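You operate a simulated robot arm through the tools that you are given. There is no shell and no other tool. Be economical: measure what you need, move in short steps, check, and stop when the job is done.

The job below is to be done with a simulated robot arm. You get a single attempt, and the scene is never put back.

JOB
Rinse the foam off the green valve under the tap, wipe it dry and put it in REJECT.
Fine: wipe it on the test block with the yellow cloth and lay the cloth back where it lay.

The check looks at the end state, three seconds after you hand in, the way a careful person would. Anything else that was tipped, shoved, dropped, spilled or broken makes it a failure. Flat cloth is picked up by pressing the open fingertips on it (5 to 10 N) and closing them slowly along it; thin cloth reads only 2 to 8 mm in the jaws.

ROBOT AND FRAMES
A 7-joint arm with a two-finger parallel gripper, fixed in place. Base frame: the origin is at the foot of the arm, x ahead of it, y to its left, z up; the work surface is at about z = 0.86. Readings come in m, degrees, newtons and seconds.
With the tool pointing down near the work surface it reaches from about 0.24 to 0.68 m from the base axis. Its first joint turns from -66.0 to 66.0 degrees. Payload 2.4 kg.
Tool frame: the origin (TCP) lies between the finger pads and is the grasp point; the fingertips stand 0.03 m ahead of it; z points along the fingers, y is the line along which they close. The gripper opens to 0.094 m. The fingers are 0.028 m wide and 0.01 m thick; the gripper's body (0.05 by 0.096 m) begins 0.055 m behind the TCP.
Orientation is that of the tool frame in the base frame, as a unit quaternion [w, x, y, z]. With the fingers straight down and closing along the base's y, the tool's x points along the base's -x, its y along +y and its z along -z.

CONTROLS
- The arm moves only by the tool drive_tool. Its argument "increments" is a list of rows, each a list of 7 numbers: the shift along the tool's x, y, z in m, then the turn, a rotation vector about the tool's x, y, z in degrees, then the gripper command, from -1 (fully open) to 1 (shut), values between in proportion. In form: [[dx, dy, dz, wx, wy, wz, fingers], ...]. A call has 1 to 20 rows; each row is the pose to reach, as a shift and turn from the pose commanded when the call began, along the tool's axes at that moment. Each row takes 0.2 s and may step no farther than 0.05 m and 8.6 degrees from the row before; otherwise, or with a gripper value out of range, the whole call is refused. A pose out of reach is approached as far as the arm can. The call stops where the force on the tool passes 70 N (or 10 N more than at its start, if that is more) or the arm is blocked; 0.2 s more then pass. The fingers move at their own pace (about 0.153 m/s each) and stop on an object; they squeeze with about 29 N. The grip force told is the motor's: it shows also when the fingers shut on nothing. Time passes only in rows, and 0.2 s behind the last, so rows that repeat a pose let the fingers close. The reply holds the time, the measured pose of the TCP, the force on the tool along the base axes, the opening and the grip force, in the units named above and with some noise.
- Cameras (640 x 400 px; columns grow to the right, rows downward): "scene" is fixed at [0.0287, 0.4601, 1.4645]; the picture's right is [-0.84, -0.54, 0.00], its down [-0.21, 0.33, -0.92] and it looks along [0.49, -0.78, -0.39] (base axes); focal length 353 px, centre (320, 200). "wrist" rides on the gripper at [-0.037, 0, -0.058] in the tool frame; the picture's right is [0.00, -1.00, 0.00], its down [0.97, 0.00, -0.24] and it looks along [0.24, 0.00, 0.97] (tool axes); focal length 218 px, centre (320, 200). There is no depth. A picture from a camera that has moved, and an enlarged one, comes with that camera's place and axes in the base frame and with its lens.
- grab_frame(camera): a new picture of that camera. No time passes.
- enlarge(camera, box): a new picture of the part [left, top, right, bottom] of that camera's present view, enlarged. No time passes.
- finish_job(): hands the job in; it is judged then, once.

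Work in short steps. Places have to be worked out from the pictures, the camera data and where the tool is seen: move nearer, look again, correct. Check each grasp and each placing, and mend what went wrong. You have 120 turns and 64 pictures in all, those below and enlarged ones among them. Open the gripper and draw the arm clear of the work before you hand the job in, unless the task says otherwise; then end with one line.

The tools are called as name(argument=value, ...) on one line, values as JSON. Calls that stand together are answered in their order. drive_tool: Moves the arm, as the interface text tells. Its arguments: {"type":"object","properties":{"increments":{"type":"array"}},"required":["increments"]} The other tools are called the same way: grab_frame (camera) takes a picture; enlarge (camera, box) takes an enlarged picture of a part of a camera's view; finish_job () hands the job in.

At the start:

```text
clock: 0.0
eef_pos: [0.277, -0.2665, 1.3374]
orientation: [0.0, -0.001, 1.0, -0.001]
ft_force: [-0.4, 0.2, -0.3]
gripper_width: 0.094
gripper_force: 0.0
```

scene: 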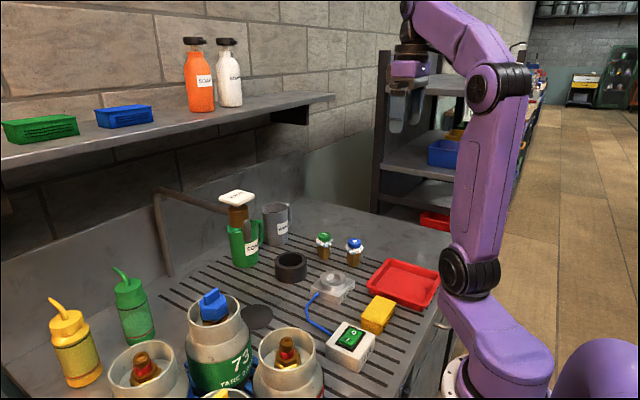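
wrist: 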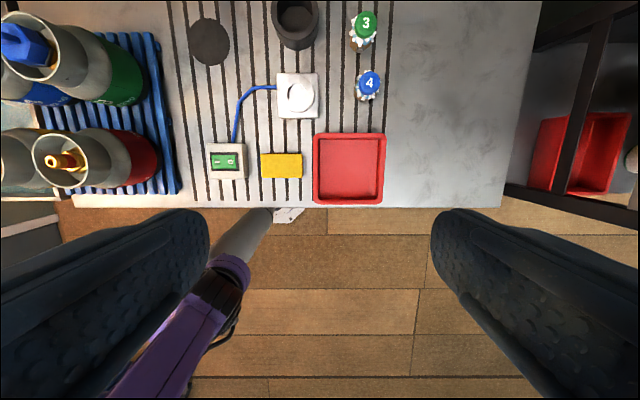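

I start by looking closer at the valves, the tap and the tray area in the fixed camera's view.

enlarge(camera="scene", box=[240, 200, 460, 390])

enlarge(camera="scene", box=[100, 170, 320, 310])

enlarge(camera="wrist", box=[170, 0, 410, 215])

```text
2.11 times, centred on (350, 295) of scene
camera zoom: at [0.0287, 0.4601, 1.4645], right [-0.84, -0.54, 0.0], down [-0.21, 0.33, -0.92], along [0.49, -0.78, -0.39], focal length 743 px, centre (257, 0)
```

zoom: 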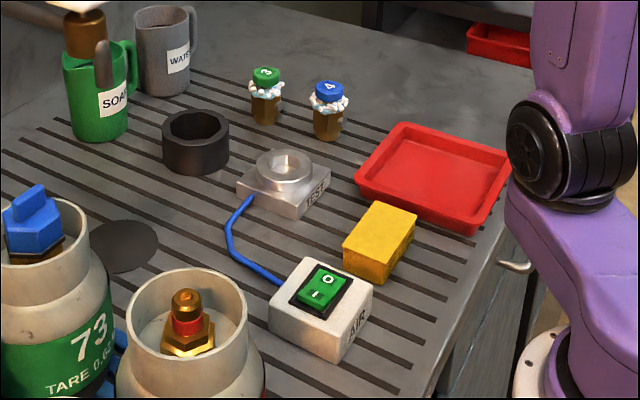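

```text
2.86 times, centred on (210, 240) of scene
camera zoom: at [0.0287, 0.4601, 1.4645], right [-0.84, -0.54, 0.0], down [-0.21, 0.33, -0.92], along [0.49, -0.78, -0.39], focal length 1008 px, centre (634, 86)
```

zoom: 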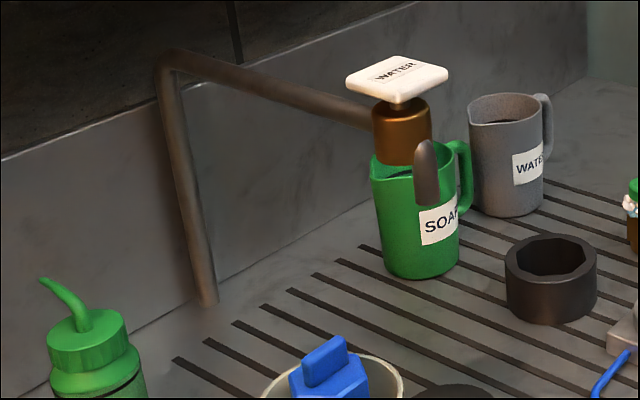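

```text
1.86 times, centred on (290, 108) of wrist
camera zoom: at [0.314, -0.2672, 1.3958], right [0.0, -1.0, 0.0], down [-0.97, 0.0, 0.24], along [-0.24, 0.0, -0.97], focal length 406 px, centre (376, 372)
```

zoom: 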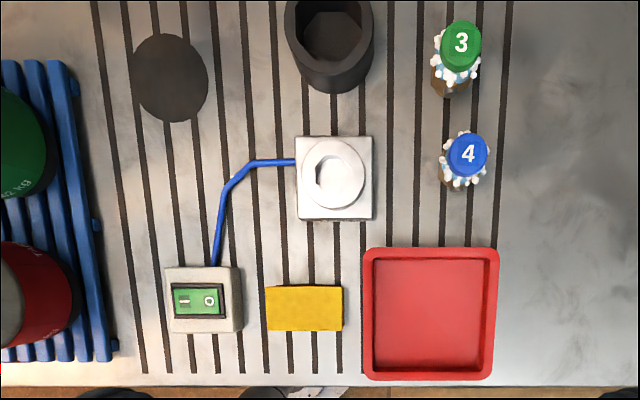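

I look for the REJECT label and the details of the tap and cloth.

enlarge(camera="scene", box=[340, 240, 450, 340])

enlarge(camera="scene", box=[0, 80, 170, 160])

enlarge(camera="scene", box=[360, 40, 480, 240])

enlarge(camera="scene", box=[210, 180, 300, 290])

```text
4.00 times, centred on (395, 290) of scene
camera zoom: at [0.0287, 0.4601, 1.4645], right [-0.84, -0.54, 0.0], down [-0.21, 0.33, -0.92], along [0.49, -0.78, -0.39], focal length 1412 px, centre (20, -160)
```

zoom: 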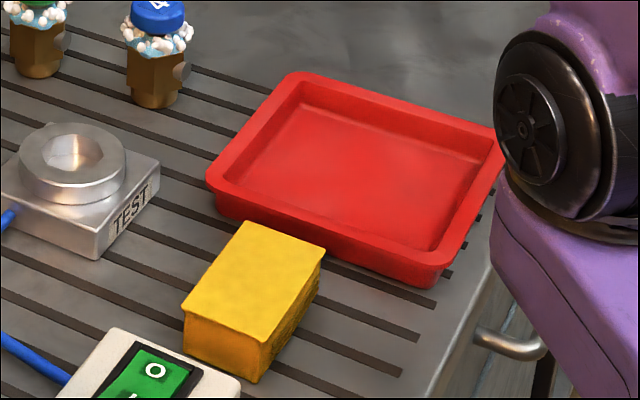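

```text
3.76 times, centred on (85, 120) of scene
camera zoom: at [0.0287, 0.4601, 1.4645], right [-0.84, -0.54, 0.0], down [-0.21, 0.33, -0.92], along [0.49, -0.78, -0.39], focal length 1329 px, centre (1205, 501)
```

zoom: 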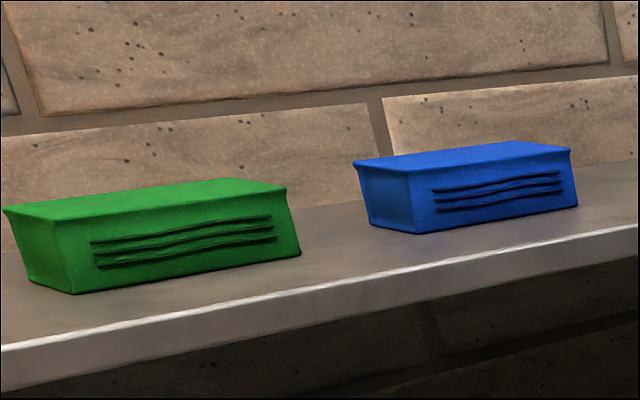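

```text
2.00 times, centred on (420, 140) of scene
camera zoom: at [0.0287, 0.4601, 1.4645], right [-0.84, -0.54, 0.0], down [-0.21, 0.33, -0.92], along [0.49, -0.78, -0.39], focal length 706 px, centre (120, 320)
```

zoom: 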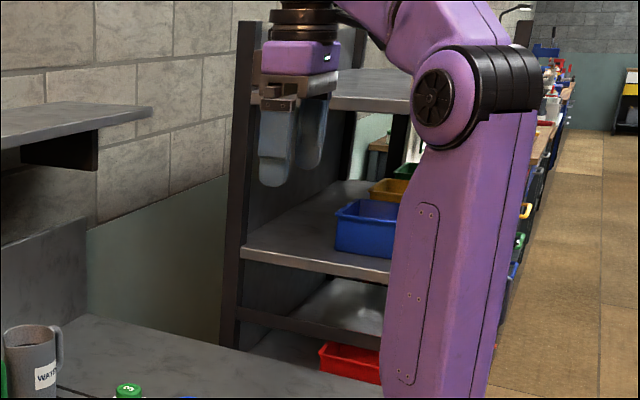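

```text
3.64 times, centred on (255, 235) of scene
camera zoom: at [0.0287, 0.4601, 1.4645], right [-0.84, -0.54, 0.0], down [-0.21, 0.33, -0.92], along [0.49, -0.78, -0.39], focal length 1283 px, centre (556, 73)
```

zoom: 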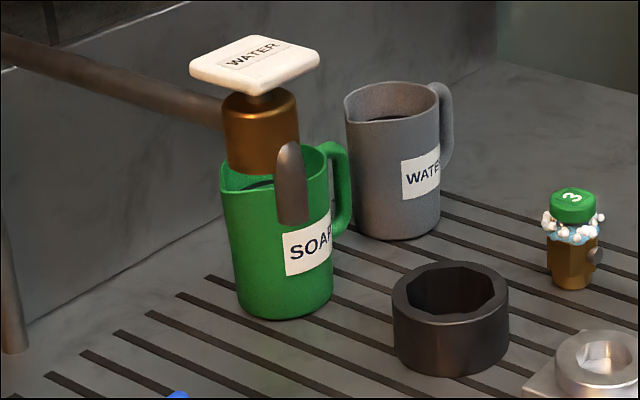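

The tap nozzle seems to be at about (0.53, -0.04, 1.09), above the drain disc. The "WATER" plate sits behind it near (0.6, -0.06). Valve 3 is at about (0.53, -0.35) with its cap top at z≈0.933. I move over it to look closely.

drive_tool(increments=[[-0.025, -0.005, 0.03, 0, 0, 0, -1], [-0.05, -0.01, 0.06, 0, 0, 0, -1], [-0.075, -0.015, 0.09, 0, 0, 0, -1], [-0.1, -0.02, 0.12, 0, 0, 0, -1], [-0.125, -0.025, 0.15, 0, 0, 0, -1], [-0.15, -0.03, 0.18, 0, 0, 0, -1], [-0.175, -0.035, 0.21, 0, 0, 0, -1], [-0.19, -0.04, 0.24, 0, 0, 0, -1], [-0.19, -0.04, 0.24, 0, 0, 0, -1]])

grab_frame(camera="wrist")

grab_frame(camera="scene")

```text
clock: 2.0
eef_pos: [0.4688, -0.3102, 1.0968]
orientation: [0.0, 0.0, 1.0, -0.001]
ft_force: [0.6, -0.2, -0.3]
gripper_width: 0.0941
gripper_force: 0.1
```

```text
54 pictures are left
camera wrist: at [0.5057, -0.3087, 1.1544], right [0.0, -1.0, 0.0], down [-0.97, 0.0, 0.24], along [-0.24, 0.0, -0.97], focal length 218 px, centre (320, 200)
```

wrist: 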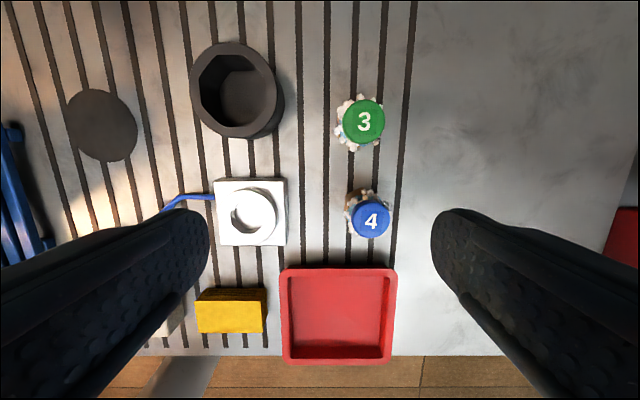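

```text
53 pictures are left
```

scene: 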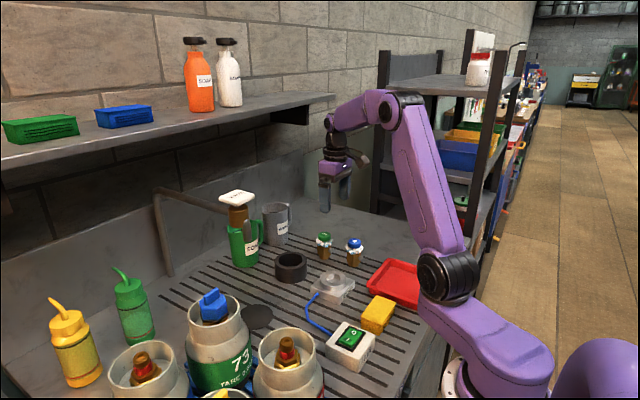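

enlarge(camera="scene", box=[300, 222, 380, 276])

enlarge(camera="wrist", box=[310, 80, 420, 250])

```text
7.41 times, centred on (340, 249) of scene
camera zoom: at [0.0287, 0.4601, 1.4645], right [-0.84, -0.54, 0.0], down [-0.21, 0.33, -0.92], along [0.49, -0.78, -0.39], focal length 2614 px, centre (172, -163)
```

zoom: 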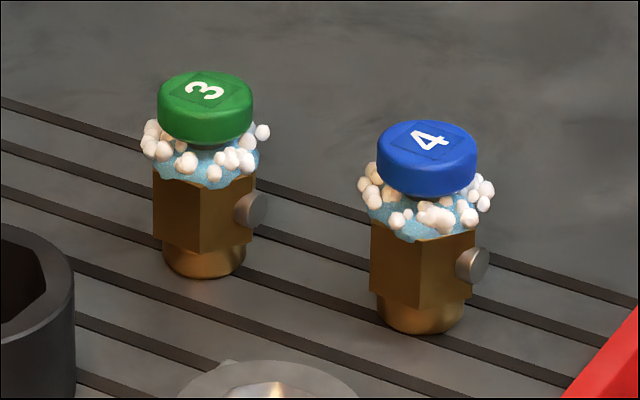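

```text
2.35 times, centred on (365, 165) of wrist
camera zoom: at [0.5057, -0.3087, 1.1544], right [0.0, -1.0, 0.0], down [-0.97, 0.0, 0.24], along [-0.24, 0.0, -0.97], focal length 514 px, centre (214, 282)
```

zoom: 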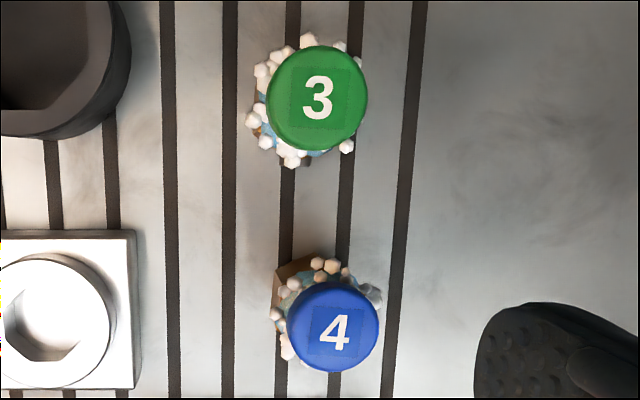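

Valve 3 has its foam round the neck under the cap and a side port facing roughly -x. Before gripping it I go up and over to inspect the tap.

drive_tool(increments=[[0, 0, -0.05, 0, 0, 0, 0], [0, 0, -0.1, 0, 0, 0, 1], [0, 0.03, -0.14, 0, 0, 0, 1], [0, 0.06, -0.18, 0, 0, 0, 1], [0.01, 0.1, -0.2, 0, 0, 0, 1], [0.02, 0.145, -0.2, 0, 0, 0, 1], [0.02, 0.19, -0.2, 0, 0, 0, 1], [0.02, 0.235, -0.2, 0, 0, 0, 1], [0.02, 0.25, -0.2, 0, 0, 0, 1]])

grab_frame(camera="wrist")

grab_frame(camera="scene")

```text
clock: 4.0
eef_pos: [0.446, -0.0552, 1.2987]
orientation: [-0.001, -0.001, 1.0, 0.0]
ft_force: [0.2, 0.6, 0.0]
gripper_width: 0.0001
gripper_force: 28.7
```

```text
50 pictures are left
camera wrist: at [0.4836, -0.0551, 1.3567], right [0.0, -1.0, 0.0], down [-0.97, 0.0, 0.24], along [-0.24, 0.0, -0.97], focal length 218 px, centre (320, 200)
```

wrist: 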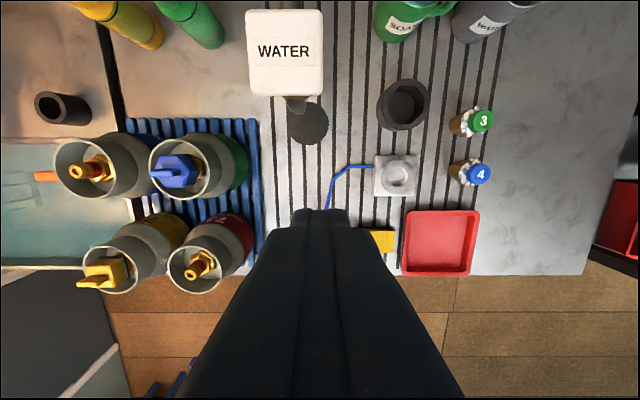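

```text
49 pictures are left
```

scene: 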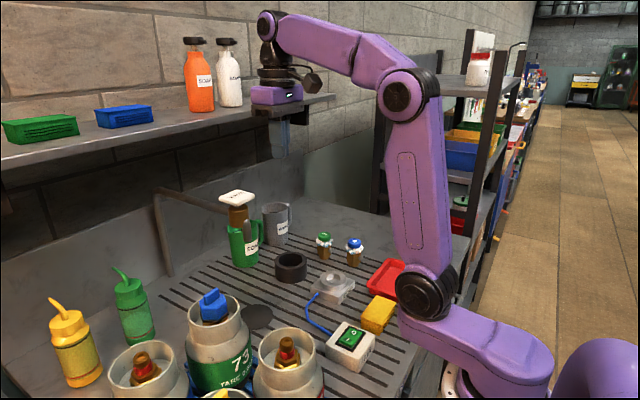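

Triangulating, the plate is centred near (0.55, -0.03) with its top at z≈1.175. The nozzle is just in front of it at about (0.52, -0.03, 1.095). I bring the shut fingertips above the plate and press gently.

drive_tool(increments=[[-0.045, 0.01, 0.0, 0, 0, 0, 1], [-0.09, 0.02, 0.02, 0, 0, 0, 1], [-0.104, 0.025, 0.06, 0, 0, 0, 1], [-0.104, 0.025, 0.075, 0, 0, 0, 1], [-0.104, 0.025, 0.08, 0, 0, 0, 1]])

enlarge(camera="scene", box=[150, 110, 350, 290])

```text
refused: row 2 steps farther than a row can; nothing moved
```

```text
2.22 times, centred on (250, 200) of scene
camera zoom: at [0.0287, 0.4601, 1.4645], right [-0.84, -0.54, 0.0], down [-0.21, 0.33, -0.92], along [0.49, -0.78, -0.39], focal length 784 px, centre (476, 200)
```

zoom: 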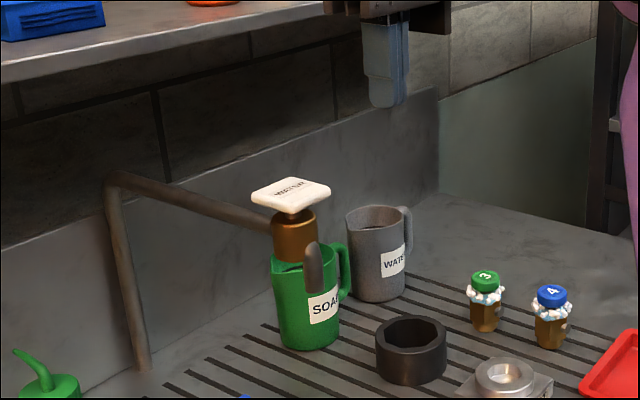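

One row was too long, so nothing moved; I resend it with smaller steps.

drive_tool(increments=[[-0.04, 0.01, 0.0, 0, 0, 0, 1], [-0.075, 0.02, 0.02, 0, 0, 0, 1], [-0.104, 0.025, 0.05, 0, 0, 0, 1], [-0.104, 0.025, 0.07, 0, 0, 0, 1], [-0.104, 0.025, 0.078, 0, 0, 0, 1]])

enlarge(camera="scene", box=[150, 110, 350, 290])

```text
clock: 5.2
eef_pos: [0.5499, -0.0309, 1.2206]
orientation: [0.001, 0.0, 1.0, 0.0]
ft_force: [0.3, -0.2, 0.3]
gripper_width: 0.0001
gripper_force: 29.1
```

```text
2.22 times, centred on (250, 200) of scene
camera zoom: at [0.0287, 0.4601, 1.4645], right [-0.84, -0.54, 0.0], down [-0.21, 0.33, -0.92], along [0.49, -0.78, -0.39], focal length 784 px, centre (476, 200)
```

zoom: 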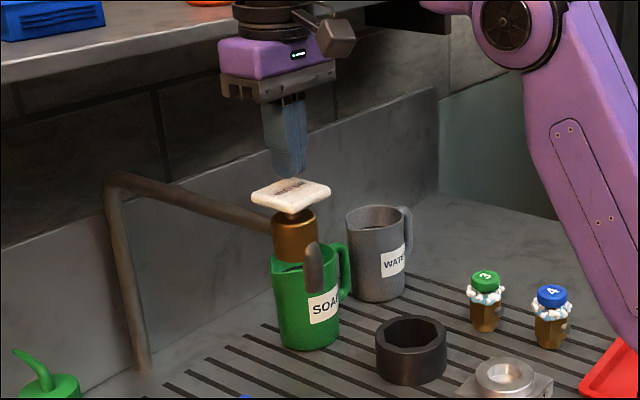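

The fingertips are about 1–2 cm above the plate. I press down in small steps.

drive_tool(increments=[[0, 0, 0.005, 0, 0, 0, 1], [0, 0, 0.01, 0, 0, 0, 1], [0, 0, 0.015, 0, 0, 0, 1], [0, 0, 0.018, 0, 0, 0, 1]])

enlarge(camera="scene", box=[150, 110, 350, 290])

```text
clock: 6.2
eef_pos: [0.5528, -0.0326, 1.2026]
orientation: [0.0, -0.001, 1.0, 0.0]
ft_force: [-1.3, 1.0, 3.1]
gripper_width: 0.0
gripper_force: 29.1
```

```text
2.22 times, centred on (250, 200) of scene
camera zoom: at [0.0286, 0.4601, 1.4645], right [-0.84, -0.54, 0.0], down [-0.21, 0.33, -0.92], along [0.49, -0.78, -0.39], focal length 784 px, centre (476, 200)
```

zoom: 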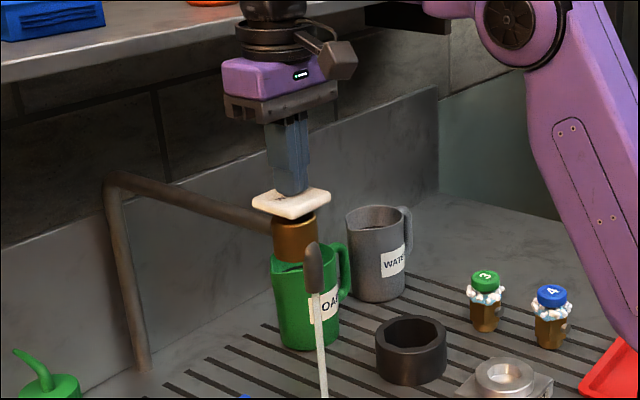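

Water flows at about 3 N of push. I lift off to see whether it keeps running.

drive_tool(increments=[[0, 0, -0.01, 0, 0, 0, 1], [0, 0, -0.03, 0, 0, 0, 1]])

enlarge(camera="scene", box=[150, 110, 350, 290])

```text
clock: 6.8
eef_pos: [0.5527, -0.0327, 1.2309]
orientation: [0.0, 0.0, 1.0, -0.001]
ft_force: [0.4, 0.2, 0.6]
gripper_width: 0.0
gripper_force: 28.8
```

```text
2.22 times, centred on (250, 200) of scene
camera zoom: at [0.0287, 0.4601, 1.4645], right [-0.84, -0.54, 0.0], down [-0.21, 0.33, -0.92], along [0.49, -0.78, -0.39], focal length 784 px, centre (476, 200)
```

zoom: 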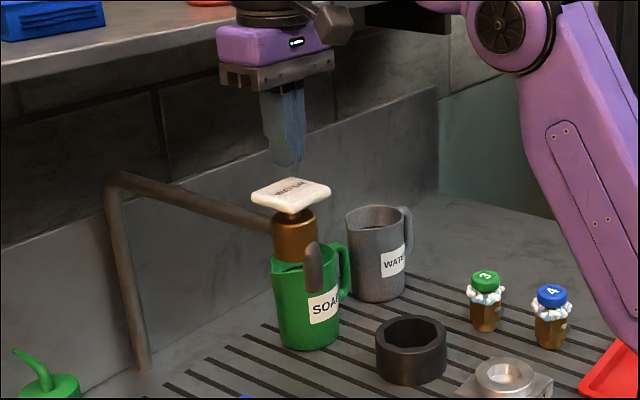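

The tap runs only while the plate is held down. So the valve should stand under the stream at about (0.525, -0.03) while I press the plate. The tap body overhangs that spot, so I need a tilted grasp. I retreat, yaw toward valve 3, then tilt by 50°.

drive_tool(increments=[[0.025, -0.025, -0.01, 0, 0, 6.6, 0], [0.05, -0.05, -0.01, 0, 0, 13.2, -1], [0.08, -0.08, -0.01, 0, 0, 19.8, -1], [0.11, -0.11, -0.01, 0, 0, 26.4, -1], [0.13, -0.14, 0, 0, 0, 33, -1], [0.13, -0.14, 0, 0, 0, 33, -1]])

drive_tool(increments=[[0, 0, 0, 0, -8.3, 0, -1], [0, 0, 0, 0, -16.6, 0, -1], [0, 0, 0, 0, -25, 0, -1], [0, 0, 0, 0, -33.3, 0, -1], [0, 0, 0, 0, -41.6, 0, -1], [0, 0, 0, 0, -50, 0, -1], [0, 0, 0, 0, -50, 0, -1]])

grab_frame(camera="wrist")

```text
clock: 8.2
eef_pos: [0.4207, -0.1723, 1.2304]
orientation: [0.0, 0.285, 0.958, 0.001]
ft_force: [-0.1, 0.3, -0.7]
gripper_width: 0.0942
gripper_force: 0.1
```

```text
clock: 9.8
eef_pos: [0.4203, -0.1737, 1.2311]
orientation: [0.406, 0.257, 0.869, -0.12]
ft_force: [0.1, -0.1, 0.5]
gripper_width: 0.0941
gripper_force: 0.1
```

```text
44 pictures are left
camera wrist: at [0.403, -0.1614, 1.2969], right [-0.54, -0.84, 0.0], down [-0.68, 0.44, -0.59], along [0.5, -0.32, -0.81], focal length 218 px, centre (320, 200)
```

wrist: 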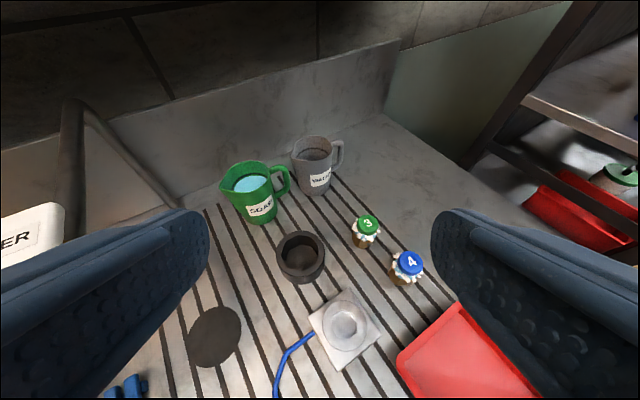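

Valve 3 is confirmed at (0.529, -0.351). I go to a pre-grasp point 10 cm back along the tilted approach line.

drive_tool(increments=[[0.019, -0.0149, 0.0383, 0, 0, 0, -1], [0.038, -0.0297, 0.0767, 0, 0, 0, -1], [0.0569, -0.0446, 0.115, 0, 0, 0, -1], [0.0758, -0.0595, 0.1534, 0, 0, 0, -1], [0.0948, -0.0743, 0.1918, 0, 0, 0, -1], [0.1137, -0.0892, 0.2301, 0, 0, 0, -1], [0.1137, -0.0892, 0.2301, 0, 0, 0, -1]])

grab_frame(camera="wrist")

```text
clock: 11.4
eef_pos: [0.4619, -0.3052, 0.9996]
orientation: [0.406, 0.257, 0.869, -0.12]
ft_force: [0.3, 0.2, 0.1]
gripper_width: 0.0938
gripper_force: 0.1
```

```text
43 pictures are left
camera wrist: at [0.4437, -0.2929, 1.0639], right [-0.54, -0.84, 0.0], down [-0.68, 0.44, -0.59], along [0.5, -0.32, -0.81], focal length 218 px, centre (320, 200)
```

wrist: 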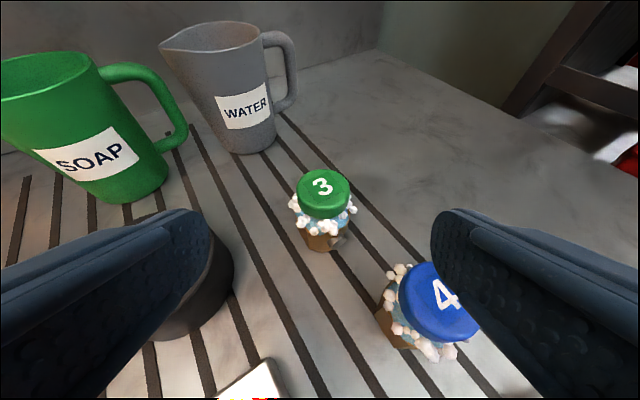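

The cap is centred ahead. I narrow the jaws to about 7 cm to pass valve 4 safely, and advance 10 cm along the tool axis.

drive_tool(increments=[[0, 0, 0, 0, 0, 0, -0.49], [0.001, 0, 0.03, 0, 0, 0, -0.49], [0.002, -0.001, 0.06, 0, 0, 0, -0.49], [0.003, -0.001, 0.085, 0, 0, 0, -0.49], [0.003, -0.001, 0.1, 0, 0, 0, -0.49], [0.003, -0.001, 0.1, 0, 0, 0, -0.49]])

grab_frame(camera="wrist")

enlarge(camera="scene", box=[260, 180, 420, 300])

```text
clock: 12.8
eef_pos: [0.5207, -0.3466, 0.9332]
orientation: [0.405, 0.257, 0.869, -0.121]
ft_force: [-0.4, 0.3, 0.1]
gripper_width: 0.0698
gripper_force: 0.0
```

```text
42 pictures are left
camera wrist: at [0.5027, -0.3345, 0.9976], right [-0.54, -0.84, 0.0], down [-0.68, 0.44, -0.59], along [0.49, -0.32, -0.81], focal length 218 px, centre (320, 200)
```

wrist: 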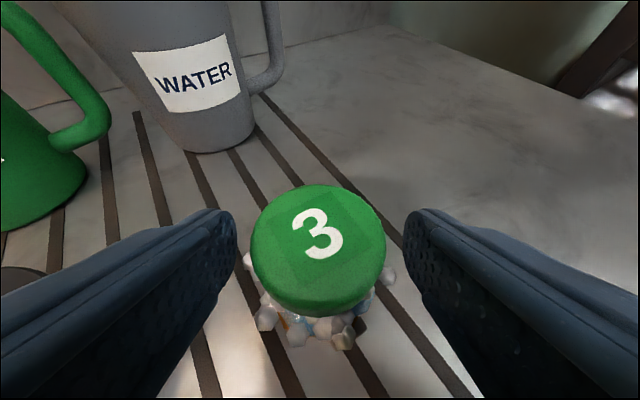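

```text
3.33 times, centred on (340, 240) of scene
camera zoom: at [0.0287, 0.4601, 1.4645], right [-0.84, -0.54, 0.0], down [-0.21, 0.33, -0.92], along [0.49, -0.78, -0.39], focal length 1176 px, centre (253, 67)
```

zoom: 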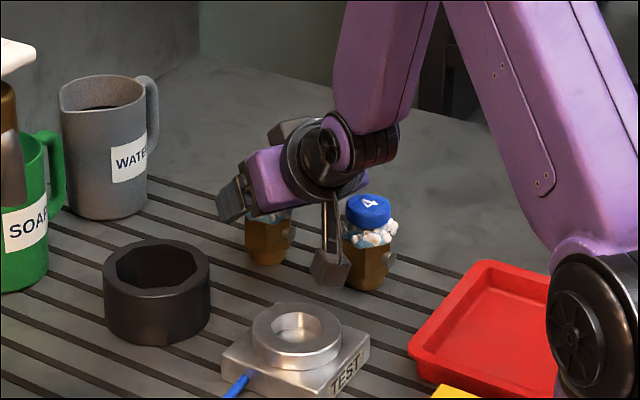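

The cap is centred between the fingers and nothing is touching. I close the jaws on it.

drive_tool(increments=[[0, 0, 0, 0, 0, 0, -0.2], [0, 0, 0, 0, 0, 0, 0.1], [0, 0, 0, 0, 0, 0, 0.4], [0, 0, 0, 0, 0, 0, 1], [0, 0, 0, 0, 0, 0, 1]])

drive_tool(increments=[[-0.015, 0, -0.013, 0, 0, 0, 1], [-0.038, 0, -0.032, 0, 0, 0, 1], [-0.07, 0, -0.059, 0, 0, 0, 1], [-0.1, 0, -0.084, 0, 0, 0, 1], [-0.1, 0, -0.084, 0, 0, 0, 1]])

enlarge(camera="scene", box=[220, 120, 420, 290])

grab_frame(camera="wrist")

```text
clock: 14.0
eef_pos: [0.5208, -0.3453, 0.9328]
orientation: [0.407, 0.257, 0.869, -0.12]
ft_force: [1.0, 0.0, 0.1]
gripper_width: 0.0432
gripper_force: 29.1
```

```text
clock: 15.2
eef_pos: [0.519, -0.3481, 1.0618]
orientation: [0.406, 0.257, 0.869, -0.12]
ft_force: [0.6, -0.3, -3.7]
gripper_width: 0.0434
gripper_force: 29.1
```

```text
2.35 times, centred on (320, 205) of scene
camera zoom: at [0.0288, 0.46, 1.4645], right [-0.84, -0.53, 0.0], down [-0.21, 0.33, -0.92], along [0.49, -0.78, -0.39], focal length 830 px, centre (320, 188)
```

zoom: 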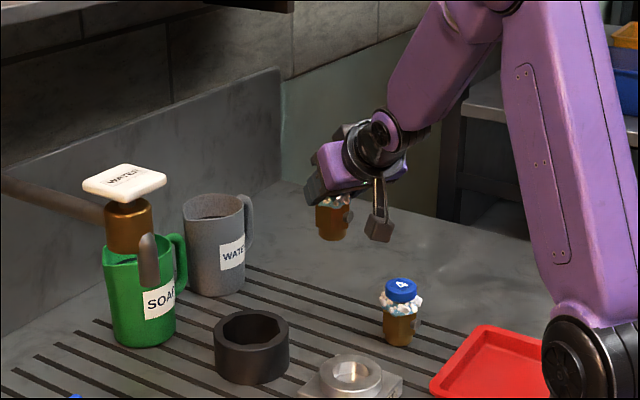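

```text
39 pictures are left
camera wrist: at [0.5014, -0.3363, 1.1268], right [-0.54, -0.84, 0.0], down [-0.68, 0.44, -0.59], along [0.49, -0.32, -0.81], focal length 218 px, centre (320, 200)
```

wrist: 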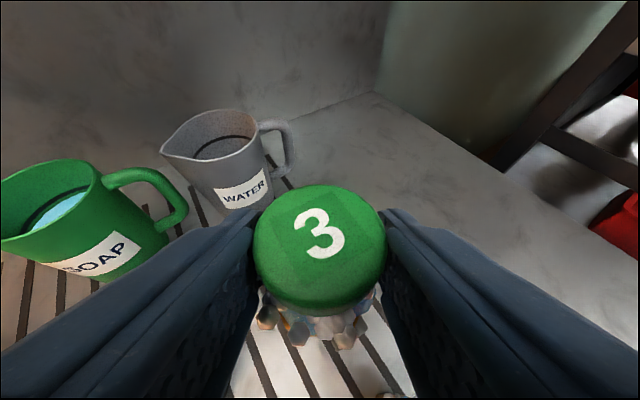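

It is held upright by the cap (opening 43 mm, about 3.7 N). I carry it back to a staging point in front of the tap while yawing to +15°.

drive_tool(increments=[[0.0231, 0.0189, -0.0275, -5.257, 0, -4.414, 1], [0.0462, 0.0378, -0.055, -10.51, 0, -8.83, 1], [0.0693, 0.0567, -0.0825, -15.77, 0, -13.24, 1], [0.0924, 0.0756, -0.11, -21.03, 0, -17.66, 1], [0.1155, 0.0945, -0.1376, -26.29, 0, -22.07, 1], [0.1386, 0.1134, -0.1651, -31.54, 0, -26.48, 1], [0.1617, 0.1323, -0.1926, -36.8, 0, -30.9, 1], [0.1617, 0.1323, -0.1926, -36.8, 0, -30.9, 1]])

grab_frame(camera="wrist")

grab_frame(camera="scene")

```text
clock: 17.0
eef_pos: [0.4025, -0.0949, 1.071]
orientation: [0.419, -0.12, 0.898, 0.055]
ft_force: [0.5, -0.2, -3.5]
gripper_width: 0.0431
gripper_force: 28.9
out of reach, approached as far as the arm can: row 6, 7, 8
```

```text
38 pictures are left
camera wrist: at [0.3831, -0.099, 1.1354], right [0.26, -0.97, 0.0], down [-0.78, -0.21, -0.59], along [0.57, 0.15, -0.81], focal length 218 px, centre (320, 200)
```

wrist: 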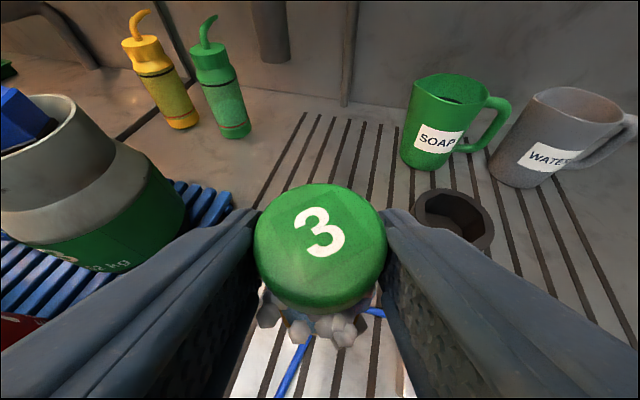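

```text
37 pictures are left
```

scene: 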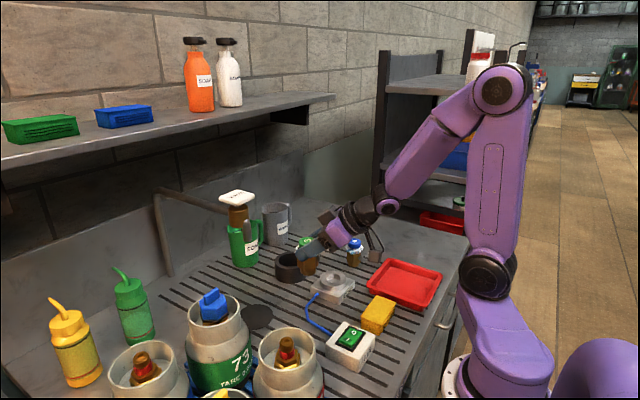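

The nozzle tip is confirmed at (0.525, -0.028, 1.078). I lower the valve to below nozzle height while still in front of the tap.

drive_tool(increments=[[0.0177, 0.008, 0.0202, 0, 0, 0, 1], [0.0354, 0.016, 0.0404, 0, 0, 0, 1], [0.053, 0.024, 0.0605, 0, 0, 0, 1], [0.0707, 0.0319, 0.0807, 0, 0, 0, 1], [0.0707, 0.0319, 0.0807, 0, 0, 0, 1]])

grab_frame(camera="wrist")

```text
clock: 18.2
eef_pos: [0.4166, -0.0578, 0.9651]
orientation: [0.419, -0.118, 0.898, 0.055]
ft_force: [0.3, 0.6, -3.7]
gripper_width: 0.0429
gripper_force: 29.3
out of reach, approached as far as the arm can: row 1, 2, 3, 4, 5
```

```text
36 pictures are left
camera wrist: at [0.3954, -0.0629, 1.0297], right [0.26, -0.97, 0.0], down [-0.78, -0.21, -0.59], along [0.57, 0.15, -0.81], focal length 218 px, centre (320, 200)
```

wrist: 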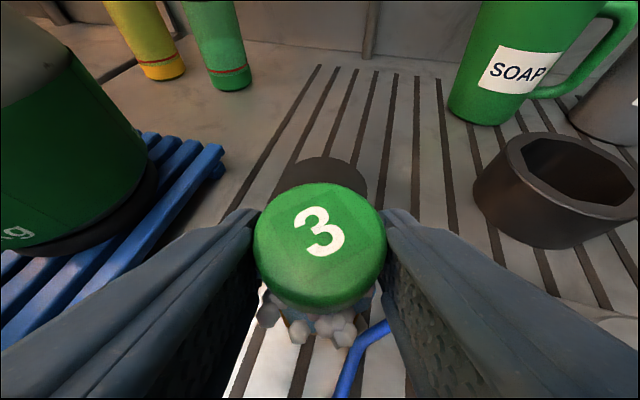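

The drain disc is dead ahead. I slide the valve forward under the nozzle, still about 1.5 cm above the surface.

drive_tool(increments=[[-0.018, 0, 0.029, 0, 0, 0, 1], [-0.036, 0, 0.0585, 0, 0, 0, 1], [-0.0541, 0, 0.0878, 0, 0, 0, 1], [-0.0541, 0, 0.0878, 0, 0, 0, 1]])

enlarge(camera="scene", box=[170, 170, 370, 340])

```text
clock: 19.2
eef_pos: [0.5148, -0.0315, 0.9476]
orientation: [0.419, -0.119, 0.899, 0.055]
ft_force: [0.1, 0.1, -2.5]
gripper_width: 0.0432
gripper_force: 28.7
```

```text
2.35 times, centred on (270, 255) of scene
camera zoom: at [0.0288, 0.4601, 1.4645], right [-0.84, -0.54, 0.0], down [-0.21, 0.33, -0.92], along [0.49, -0.78, -0.39], focal length 830 px, centre (438, 71)
```

zoom: 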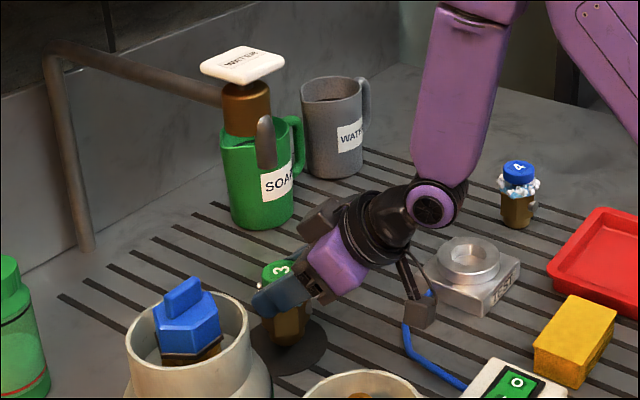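

The valve hovers over the drain disc under the nozzle. I lower it in small steps until it touches.

drive_tool(increments=[[0.0061, 0, 0.0051, 0, 0, 0, 1], [0.0084, 0, 0.0071, 0, 0, 0, 1], [0.0096, 0, 0.008, 0, 0, 0, 1], [0.0107, 0, 0.009, 0, 0, 0, 1]])

```text
clock: 20.2
eef_pos: [0.5144, -0.0308, 0.9337]
orientation: [0.419, -0.119, 0.898, 0.055]
ft_force: [-0.8, 0.5, -2.1]
gripper_width: 0.0429
gripper_force: 28.9
```

drive_tool(increments=[[0.0008, 0, 0.0006, 0, 0, 0, 1], [0.0015, 0, 0.0013, 0, 0, 0, 1]])

enlarge(camera="scene", box=[220, 230, 320, 330])

```text
clock: 20.8
eef_pos: [0.5143, -0.0325, 0.9326]
orientation: [0.419, -0.118, 0.899, 0.054]
ft_force: [-0.4, -0.5, -2.9]
gripper_width: 0.0431
gripper_force: 29.2
```

```text
4.00 times, centred on (270, 280) of scene
camera zoom: at [0.0288, 0.4601, 1.4645], right [-0.84, -0.54, 0.0], down [-0.21, 0.33, -0.92], along [0.49, -0.78, -0.39], focal length 1412 px, centre (520, -120)
```

zoom: 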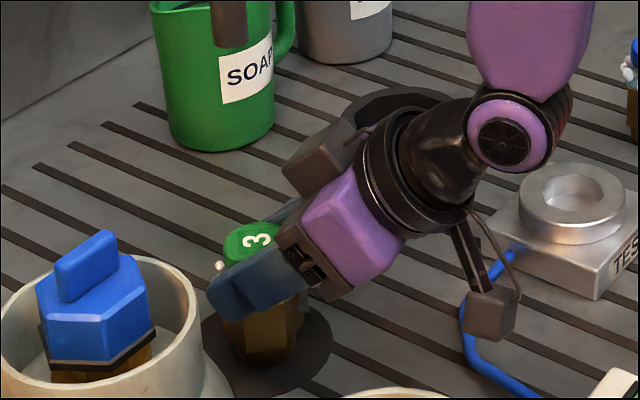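

The force still shows the valve's weight, so it has not landed yet. I lower a few more millimetres.

drive_tool(increments=[[0.0008, 0, 0.0006, 0, 0, 0, 1], [0.0015, 0, 0.0013, 0, 0, 0, 1], [0.0023, 0, 0.0019, 0, 0, 0, 1]])

```text
clock: 21.6
eef_pos: [0.516, -0.0328, 0.9311]
orientation: [0.422, -0.119, 0.897, 0.055]
ft_force: [-7.7, -0.7, 24.8]
gripper_width: 0.0431
gripper_force: 28.9
```

It has landed (about 25 N up). I ease off 1.5 mm, then open the jaws gently.

drive_tool(increments=[[-0.0008, 0, -0.0007, 0, 0, 0, 1], [-0.0014, 0, -0.0012, 0, 0, 0, 1], [-0.0014, 0, -0.0012, 0, 0, 0, 1]])

drive_tool(increments=[[0, 0, 0, 0, 0, 0, 0], [0, 0, 0, 0, 0, 0, -0.2], [0, 0, 0, 0, 0, 0, -0.5], [0, 0, 0, 0, 0, 0, -0.5]])

grab_frame(camera="wrist")

```text
clock: 22.4
eef_pos: [0.5159, -0.0328, 0.9322]
orientation: [0.421, -0.119, 0.898, 0.055]
ft_force: [5.6, -0.4, 11.3]
gripper_width: 0.043
gripper_force: 28.9
```

```text
clock: 23.4
eef_pos: [0.5149, -0.0321, 0.9306]
orientation: [0.419, -0.118, 0.898, 0.054]
ft_force: [-0.2, 0.5, 0.0]
gripper_width: 0.0706
gripper_force: 0.0
```

```text
33 pictures are left
camera wrist: at [0.4952, -0.0369, 0.9962], right [0.26, -0.97, 0.0], down [-0.78, -0.21, -0.59], along [0.57, 0.15, -0.81], focal length 218 px, centre (320, 200)
```

wrist: 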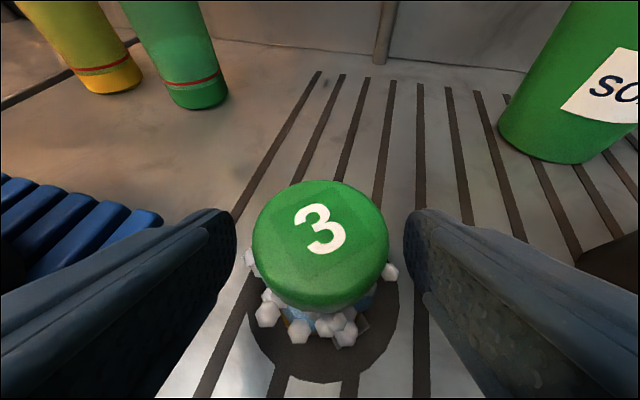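

The valve stands upright on the disc. I back straight out along the approach line, then rise while turning the tool upright.

drive_tool(increments=[[0, 0, -0.02, 0, 0, 0, -0.5], [0, 0, -0.05, 0, 0, 0, -0.5], [0, 0, -0.08, 0, 0, 0, -0.5], [0, 0, -0.1, 0, 0, 0, -0.5]])

drive_tool(increments=[[-0.0268, 0, -0.0225, 0, 8.3, 0, 0], [-0.0536, 0, -0.045, 0, 16.6, 0, 1], [-0.0804, 0, -0.0675, 0, 25, 0, 1], [-0.1072, 0, -0.09, 0, 33.3, 0, 1], [-0.134, 0, -0.1125, 0, 41.6, 0, 1], [-0.161, 0, -0.135, 0, 50, 0, 1], [-0.199, 0, -0.167, 0, 50, 0, 1], [-0.199, 0, -0.167, 0, 50, 0, 1]])

enlarge(camera="scene", box=[150, 110, 390, 310])

```text
clock: 24.4
eef_pos: [0.4414, -0.0549, 0.9948]
orientation: [0.418, -0.118, 0.899, 0.055]
ft_force: [-0.2, -0.4, -0.2]
gripper_width: 0.0703
gripper_force: 0.1
```

```text
clock: 26.2
eef_pos: [0.4588, -0.0452, 1.2101]
orientation: [0.046, -0.146, 0.978, 0.14]
ft_force: [2.3, -8.6, 6.2]
gripper_width: 0.0
gripper_force: 28.5
out of reach, approached as far as the arm can: row 2, 3, 4, 5, 6, 7, 8
```

```text
2.00 times, centred on (270, 210) of scene
camera zoom: at [0.0287, 0.4599, 1.4645], right [-0.84, -0.54, 0.0], down [-0.21, 0.33, -0.92], along [0.49, -0.78, -0.39], focal length 706 px, centre (420, 180)
```

zoom: 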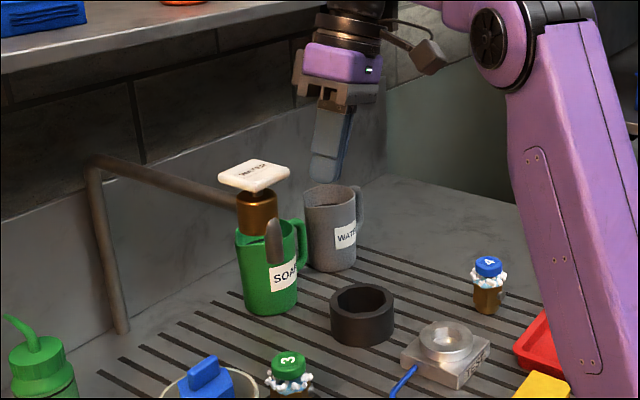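

The readings show a small side force and a skewed orientation, probably a joint limit on that path. I hold one step and check.

drive_tool(increments=[[0, 0, 0, 0, 0, 0, 1], [0, 0, 0, 0, 0, 0, 1]])

grab_frame(camera="scene")

```text
clock: 26.8
eef_pos: [0.4679, -0.0775, 1.2503]
orientation: [0.111, -0.131, 0.981, 0.088]
ft_force: [-0.1, 1.2, 0.2]
gripper_width: 0.0
gripper_force: 28.8
```

```text
31 pictures are left
```

scene: 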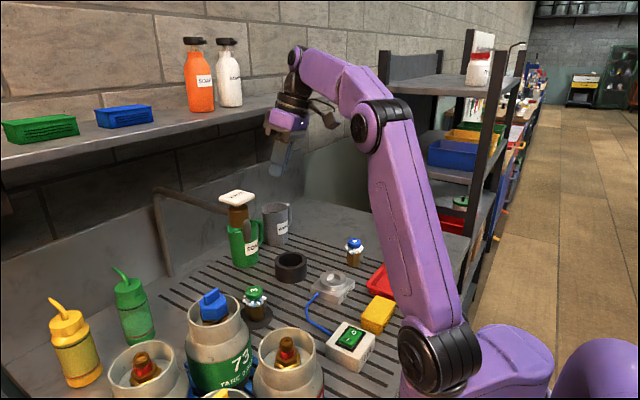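

drive_tool(increments=[[0, 0, 0, 0, 0, 0, 1], [0, 0, 0, 0, 0, 0, 1], [0, 0, 0, 0, 0, 0, 1]])

```text
clock: 27.6
eef_pos: [0.4692, -0.0756, 1.2493]
orientation: [0.111, -0.131, 0.981, 0.089]
ft_force: [-0.6, -0.1, 0.7]
gripper_width: 0.0
gripper_force: 29.0
```

It has settled with no load; the tool is merely tilted about 22°. I turn it back to straight down in place.

drive_tool(increments=[[0, 0, 0, 3.4, 4.3, 5.07, 1], [0, 0, 0, 6.8, 8.6, 10.1, 1], [0, 0, 0, 10.2, 12.9, 15.2, 1], [0, 0, 0, 10.2, 12.9, 15.2, 1], [0, 0, 0, 10.2, 12.9, 15.2, 1]])

```text
clock: 28.8
eef_pos: [0.4719, -0.0924, 1.2549]
orientation: [0.081, -0.04, 0.991, 0.098]
ft_force: [-0.2, -0.2, 0.1]
gripper_width: 0.0
gripper_force: 29.1
out of reach, approached as far as the arm can: row 1, 2, 3, 4, 5
```

The arm is in an awkward posture there. I move back and toward the right, where it started, while straightening the tool.

drive_tool(increments=[[0.03, -0.025, -0.01, 2.8, 2.3, 1.1, 1], [0.06, -0.05, -0.02, 5.6, 4.7, 2.3, 1], [0.09, -0.075, -0.03, 8.5, 7.0, 3.4, 1], [0.12, -0.1, -0.05, 11.3, 9.4, 4.6, 1], [0.14, -0.13, -0.06, 11.3, 9.4, 4.6, 1], [0.14, -0.13, -0.06, 11.3, 9.4, 4.6, 1], [0.14, -0.13, -0.06, 11.3, 9.4, 4.6, 1]])

grab_frame(camera="scene")

```text
clock: 30.4
eef_pos: [0.3389, -0.2434, 1.265]
orientation: [0.109, -0.001, 0.992, 0.063]
ft_force: [-0.3, 0.3, -0.7]
gripper_width: 0.0
gripper_force: 29.0
out of reach, approached as far as the arm can: row 1, 2, 3, 4, 5, 6, 7
```

```text
30 pictures are left
```

scene: 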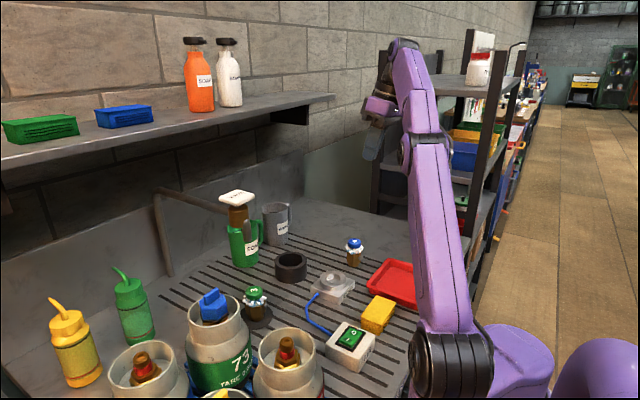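

The posture still limits it. I return to the earlier well-behaved pose (tilted 50°, yaw -33°), so the arm can unwind the way it went in.

drive_tool(increments=[[-0.011, 0.01, 0.004, 3.43, -5.5, 3.69, 1], [-0.022, 0.02, 0.008, 6.86, -11, 7.37, 1], [-0.033, 0.03, 0.012, 10.3, -16.5, 11.06, 1], [-0.044, 0.04, 0.016, 13.7, -22, 14.7, 1], [-0.055, 0.05, 0.02, 17.1, -27.5, 18.4, 1], [-0.066, 0.06, 0.025, 20.6, -33, 22.1, 1], [-0.08, 0.07, 0.03, 24, -38.5, 25.8, 1], [-0.08, 0.07, 0.03, 24, -38.5, 25.8, 1], [-0.08, 0.07, 0.03, 24, -38.5, 25.8, 1]])

grab_frame(camera="scene")

```text
clock: 32.4
eef_pos: [0.4185, -0.1723, 1.259]
orientation: [0.407, 0.258, 0.868, -0.119]
ft_force: [0.1, 0.3, -0.4]
gripper_width: 0.0
gripper_force: 28.7
out of reach, approached as far as the arm can: row 7, 8, 9
```

```text
29 pictures are left
```

scene: 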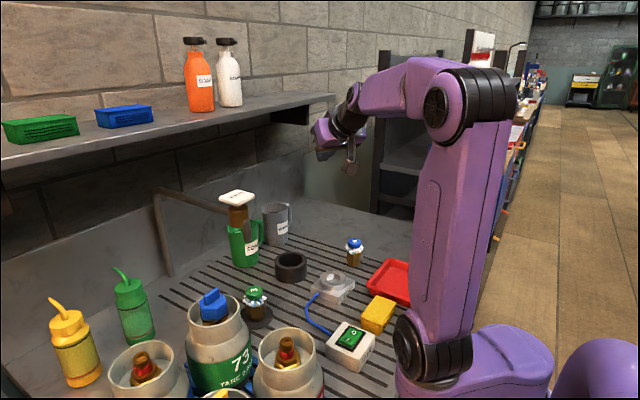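

The orientation is back, but the elbow is swung to the left. I stretch the arm out toward valve 3's old place to draw the first joint back.

drive_tool(increments=[[0.001, -0.0134, 0.039, 0, 0, 0, 1], [0.002, -0.0268, 0.0777, 0, 0, 0, 1], [0.003, -0.0403, 0.1166, 0, 0, 0, 1], [0.004, -0.0537, 0.1554, 0, 0, 0, 1], [0.005, -0.0671, 0.1943, 0, 0, 0, 1], [0.006, -0.0806, 0.2331, 0, 0, 0, 1], [0.0067, -0.094, 0.272, 0, 0, 0, 1], [0.0067, -0.094, 0.272, 0, 0, 0, 1]])

grab_frame(camera="scene")

```text
clock: 34.2
eef_pos: [0.5379, -0.3644, 1.0795]
orientation: [0.406, 0.259, 0.868, -0.12]
ft_force: [-0.2, -0.2, 0.4]
gripper_width: 0.0
gripper_force: 28.9
```

```text
28 pictures are left
```

scene: 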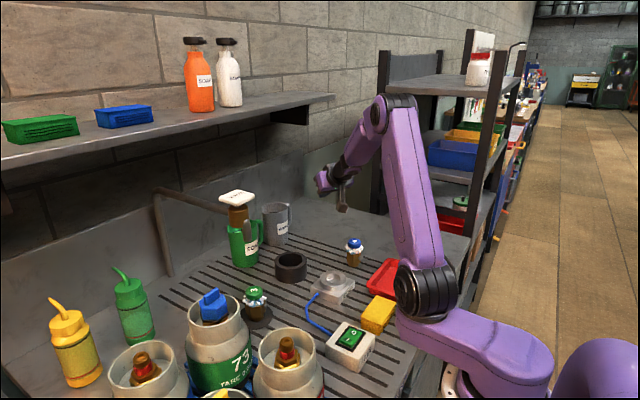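

The posture has relaxed. Now I untilt the tool here while rising.

drive_tool(increments=[[-0.011, 0, -0.02, 0, 7.14, 0, 1], [-0.022, 0, -0.04, 0, 14.3, 0, 1], [-0.033, 0, -0.06, 0, 21.4, 0, 1], [-0.044, 0, -0.08, 0, 28.6, 0, 1], [-0.055, 0, -0.1, 0, 35.7, 0, 1], [-0.066, 0, -0.12, 0, 42.9, 0, 1], [-0.0775, 0, -0.141, 0, 50, 0, 1], [-0.0775, 0, -0.141, 0, 50, 0, 1]])

```text
clock: 36.0
eef_pos: [0.4917, -0.3288, 1.2277]
orientation: [0.063, 0.281, 0.951, 0.11]
ft_force: [1.0, 1.1, 0.6]
gripper_width: 0.0
gripper_force: 29.1
out of reach, approached as far as the arm can: row 1, 2, 3, 4, 5, 6, 7, 8
```

Still about 14° off. I try a tool yaw of zero, as at the start, in case a wrist joint is wound up.

drive_tool(increments=[[0.005, 0, 0, 2.6, 1.5, -6.5, 1], [0.01, 0, 0, 5.1, 2.9, -13.1, 1], [0.015, 0, 0, 7.7, 4.4, -19.6, 1], [0.02, 0, 0, 10.2, 5.8, -26.2, 1], [0.02, 0, 0, 12.8, 7.3, -32.7, 1], [0.02, 0, 0, 12.8, 7.3, -32.7, 1], [0.02, 0, 0, 12.8, 7.3, -32.7, 1]])

grab_frame(camera="scene")

```text
clock: 37.6
eef_pos: [0.4729, -0.3207, 1.2296]
orientation: [0.096, 0.012, 0.992, 0.081]
ft_force: [-0.1, 0.4, 0.3]
gripper_width: 0.0
gripper_force: 28.7
out of reach, approached as far as the arm can: row 1, 2, 3, 4, 5, 6, 7
```

```text
27 pictures are left
```

scene: 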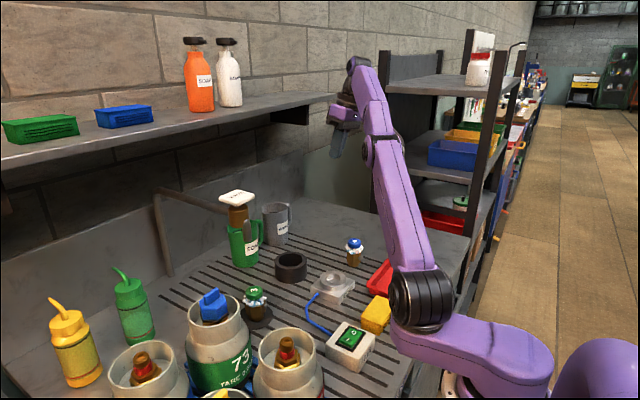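

The arm is limited only in standing fully vertical. A tool tilted 30° can press the plate just as well, so I switch to 30° tilt and yaw 0 and move toward the tap at a safe height.

drive_tool(increments=[[-0.0034, 0.0376, 0.001, 1.24, -2.7, -0.54, 1], [-0.0069, 0.0751, 0.002, 2.47, -5.4, -1.07, 1], [-0.0103, 0.1127, 0.003, 3.7, -8.1, -1.6, 1], [-0.0137, 0.1503, 0.004, 4.94, -10.8, -2.14, 1], [-0.0171, 0.1879, 0.005, 6.2, -13.5, -2.7, 1], [-0.0206, 0.2254, 0.006, 7.4, -16.2, -3.2, 1], [-0.024, 0.263, 0.0076, 8.65, -18.9, -3.75, 1], [-0.024, 0.263, 0.0076, 8.65, -18.9, -3.75, 1]])

grab_frame(camera="scene")

```text
clock: 39.4
eef_pos: [0.4941, -0.0748, 1.2619]
orientation: [0.26, 0.001, 0.966, 0.0]
ft_force: [0.7, 0.3, -0.4]
gripper_width: 0.0
gripper_force: 28.4
out of reach, approached as far as the arm can: row 7, 8
```

```text
26 pictures are left
```

scene: 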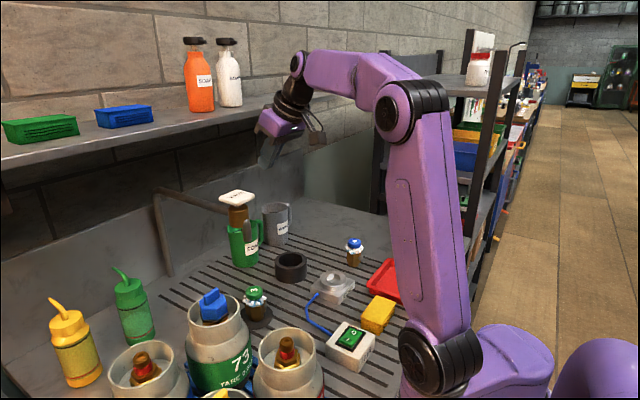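

The orientation is exact now. I move on toward a point just above the plate.

drive_tool(increments=[[-0.013, 0.015, 0.01, 0, 0, 0, 1], [-0.025, 0.03, 0.02, 0, 0, 0, 1], [-0.025, 0.045, 0.0387, 0, 0, 0, 1], [-0.025, 0.045, 0.0387, 0, 0, 0, 1]])

```text
clock: 40.4
eef_pos: [0.5005, -0.0645, 1.2329]
orientation: [0.26, 0.001, 0.965, 0.0]
ft_force: [-0.1, -0.3, -0.3]
gripper_width: 0.0003
gripper_force: 29.2
out of reach, approached as far as the arm can: row 1, 2, 3, 4
```

The first joint seems to be at its limit with the elbow swung left. I stretch the arm farther out to the right with the tool pointing slightly left, so the elbow can swing back.

drive_tool(increments=[[-0.004, -0.037, 0.0185, 0.6, -2.5, 1.1, 1], [-0.0075, -0.074, 0.037, 1.25, -5, 2.2, 1], [-0.011, -0.111, 0.0555, 1.9, -7.5, 3.25, 1], [-0.015, -0.148, 0.074, 2.5, -10, 4.33, 1], [-0.019, -0.184, 0.0925, 3.1, -12.5, 5.4, 1], [-0.0225, -0.221, 0.111, 3.75, -15, 6.5, 1], [-0.026, -0.258, 0.13, 4.4, -17.5, 7.6, 1], [-0.03, -0.295, 0.148, 5, -20, 8.66, 1], [-0.03, -0.295, 0.148, 5, -20, 8.66, 1]])

grab_frame(camera="scene")

```text
clock: 42.4
eef_pos: [0.6001, -0.3609, 1.1203]
orientation: [0.422, 0.084, 0.902, -0.022]
ft_force: [1.3, 0.5, -0.4]
gripper_width: 0.0001
gripper_force: 29.6
```

```text
25 pictures are left
```

scene: 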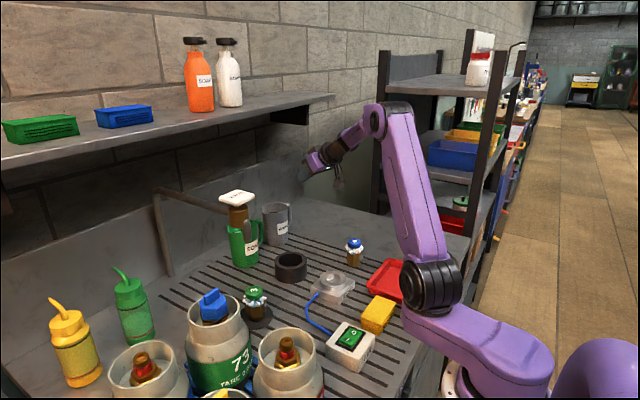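

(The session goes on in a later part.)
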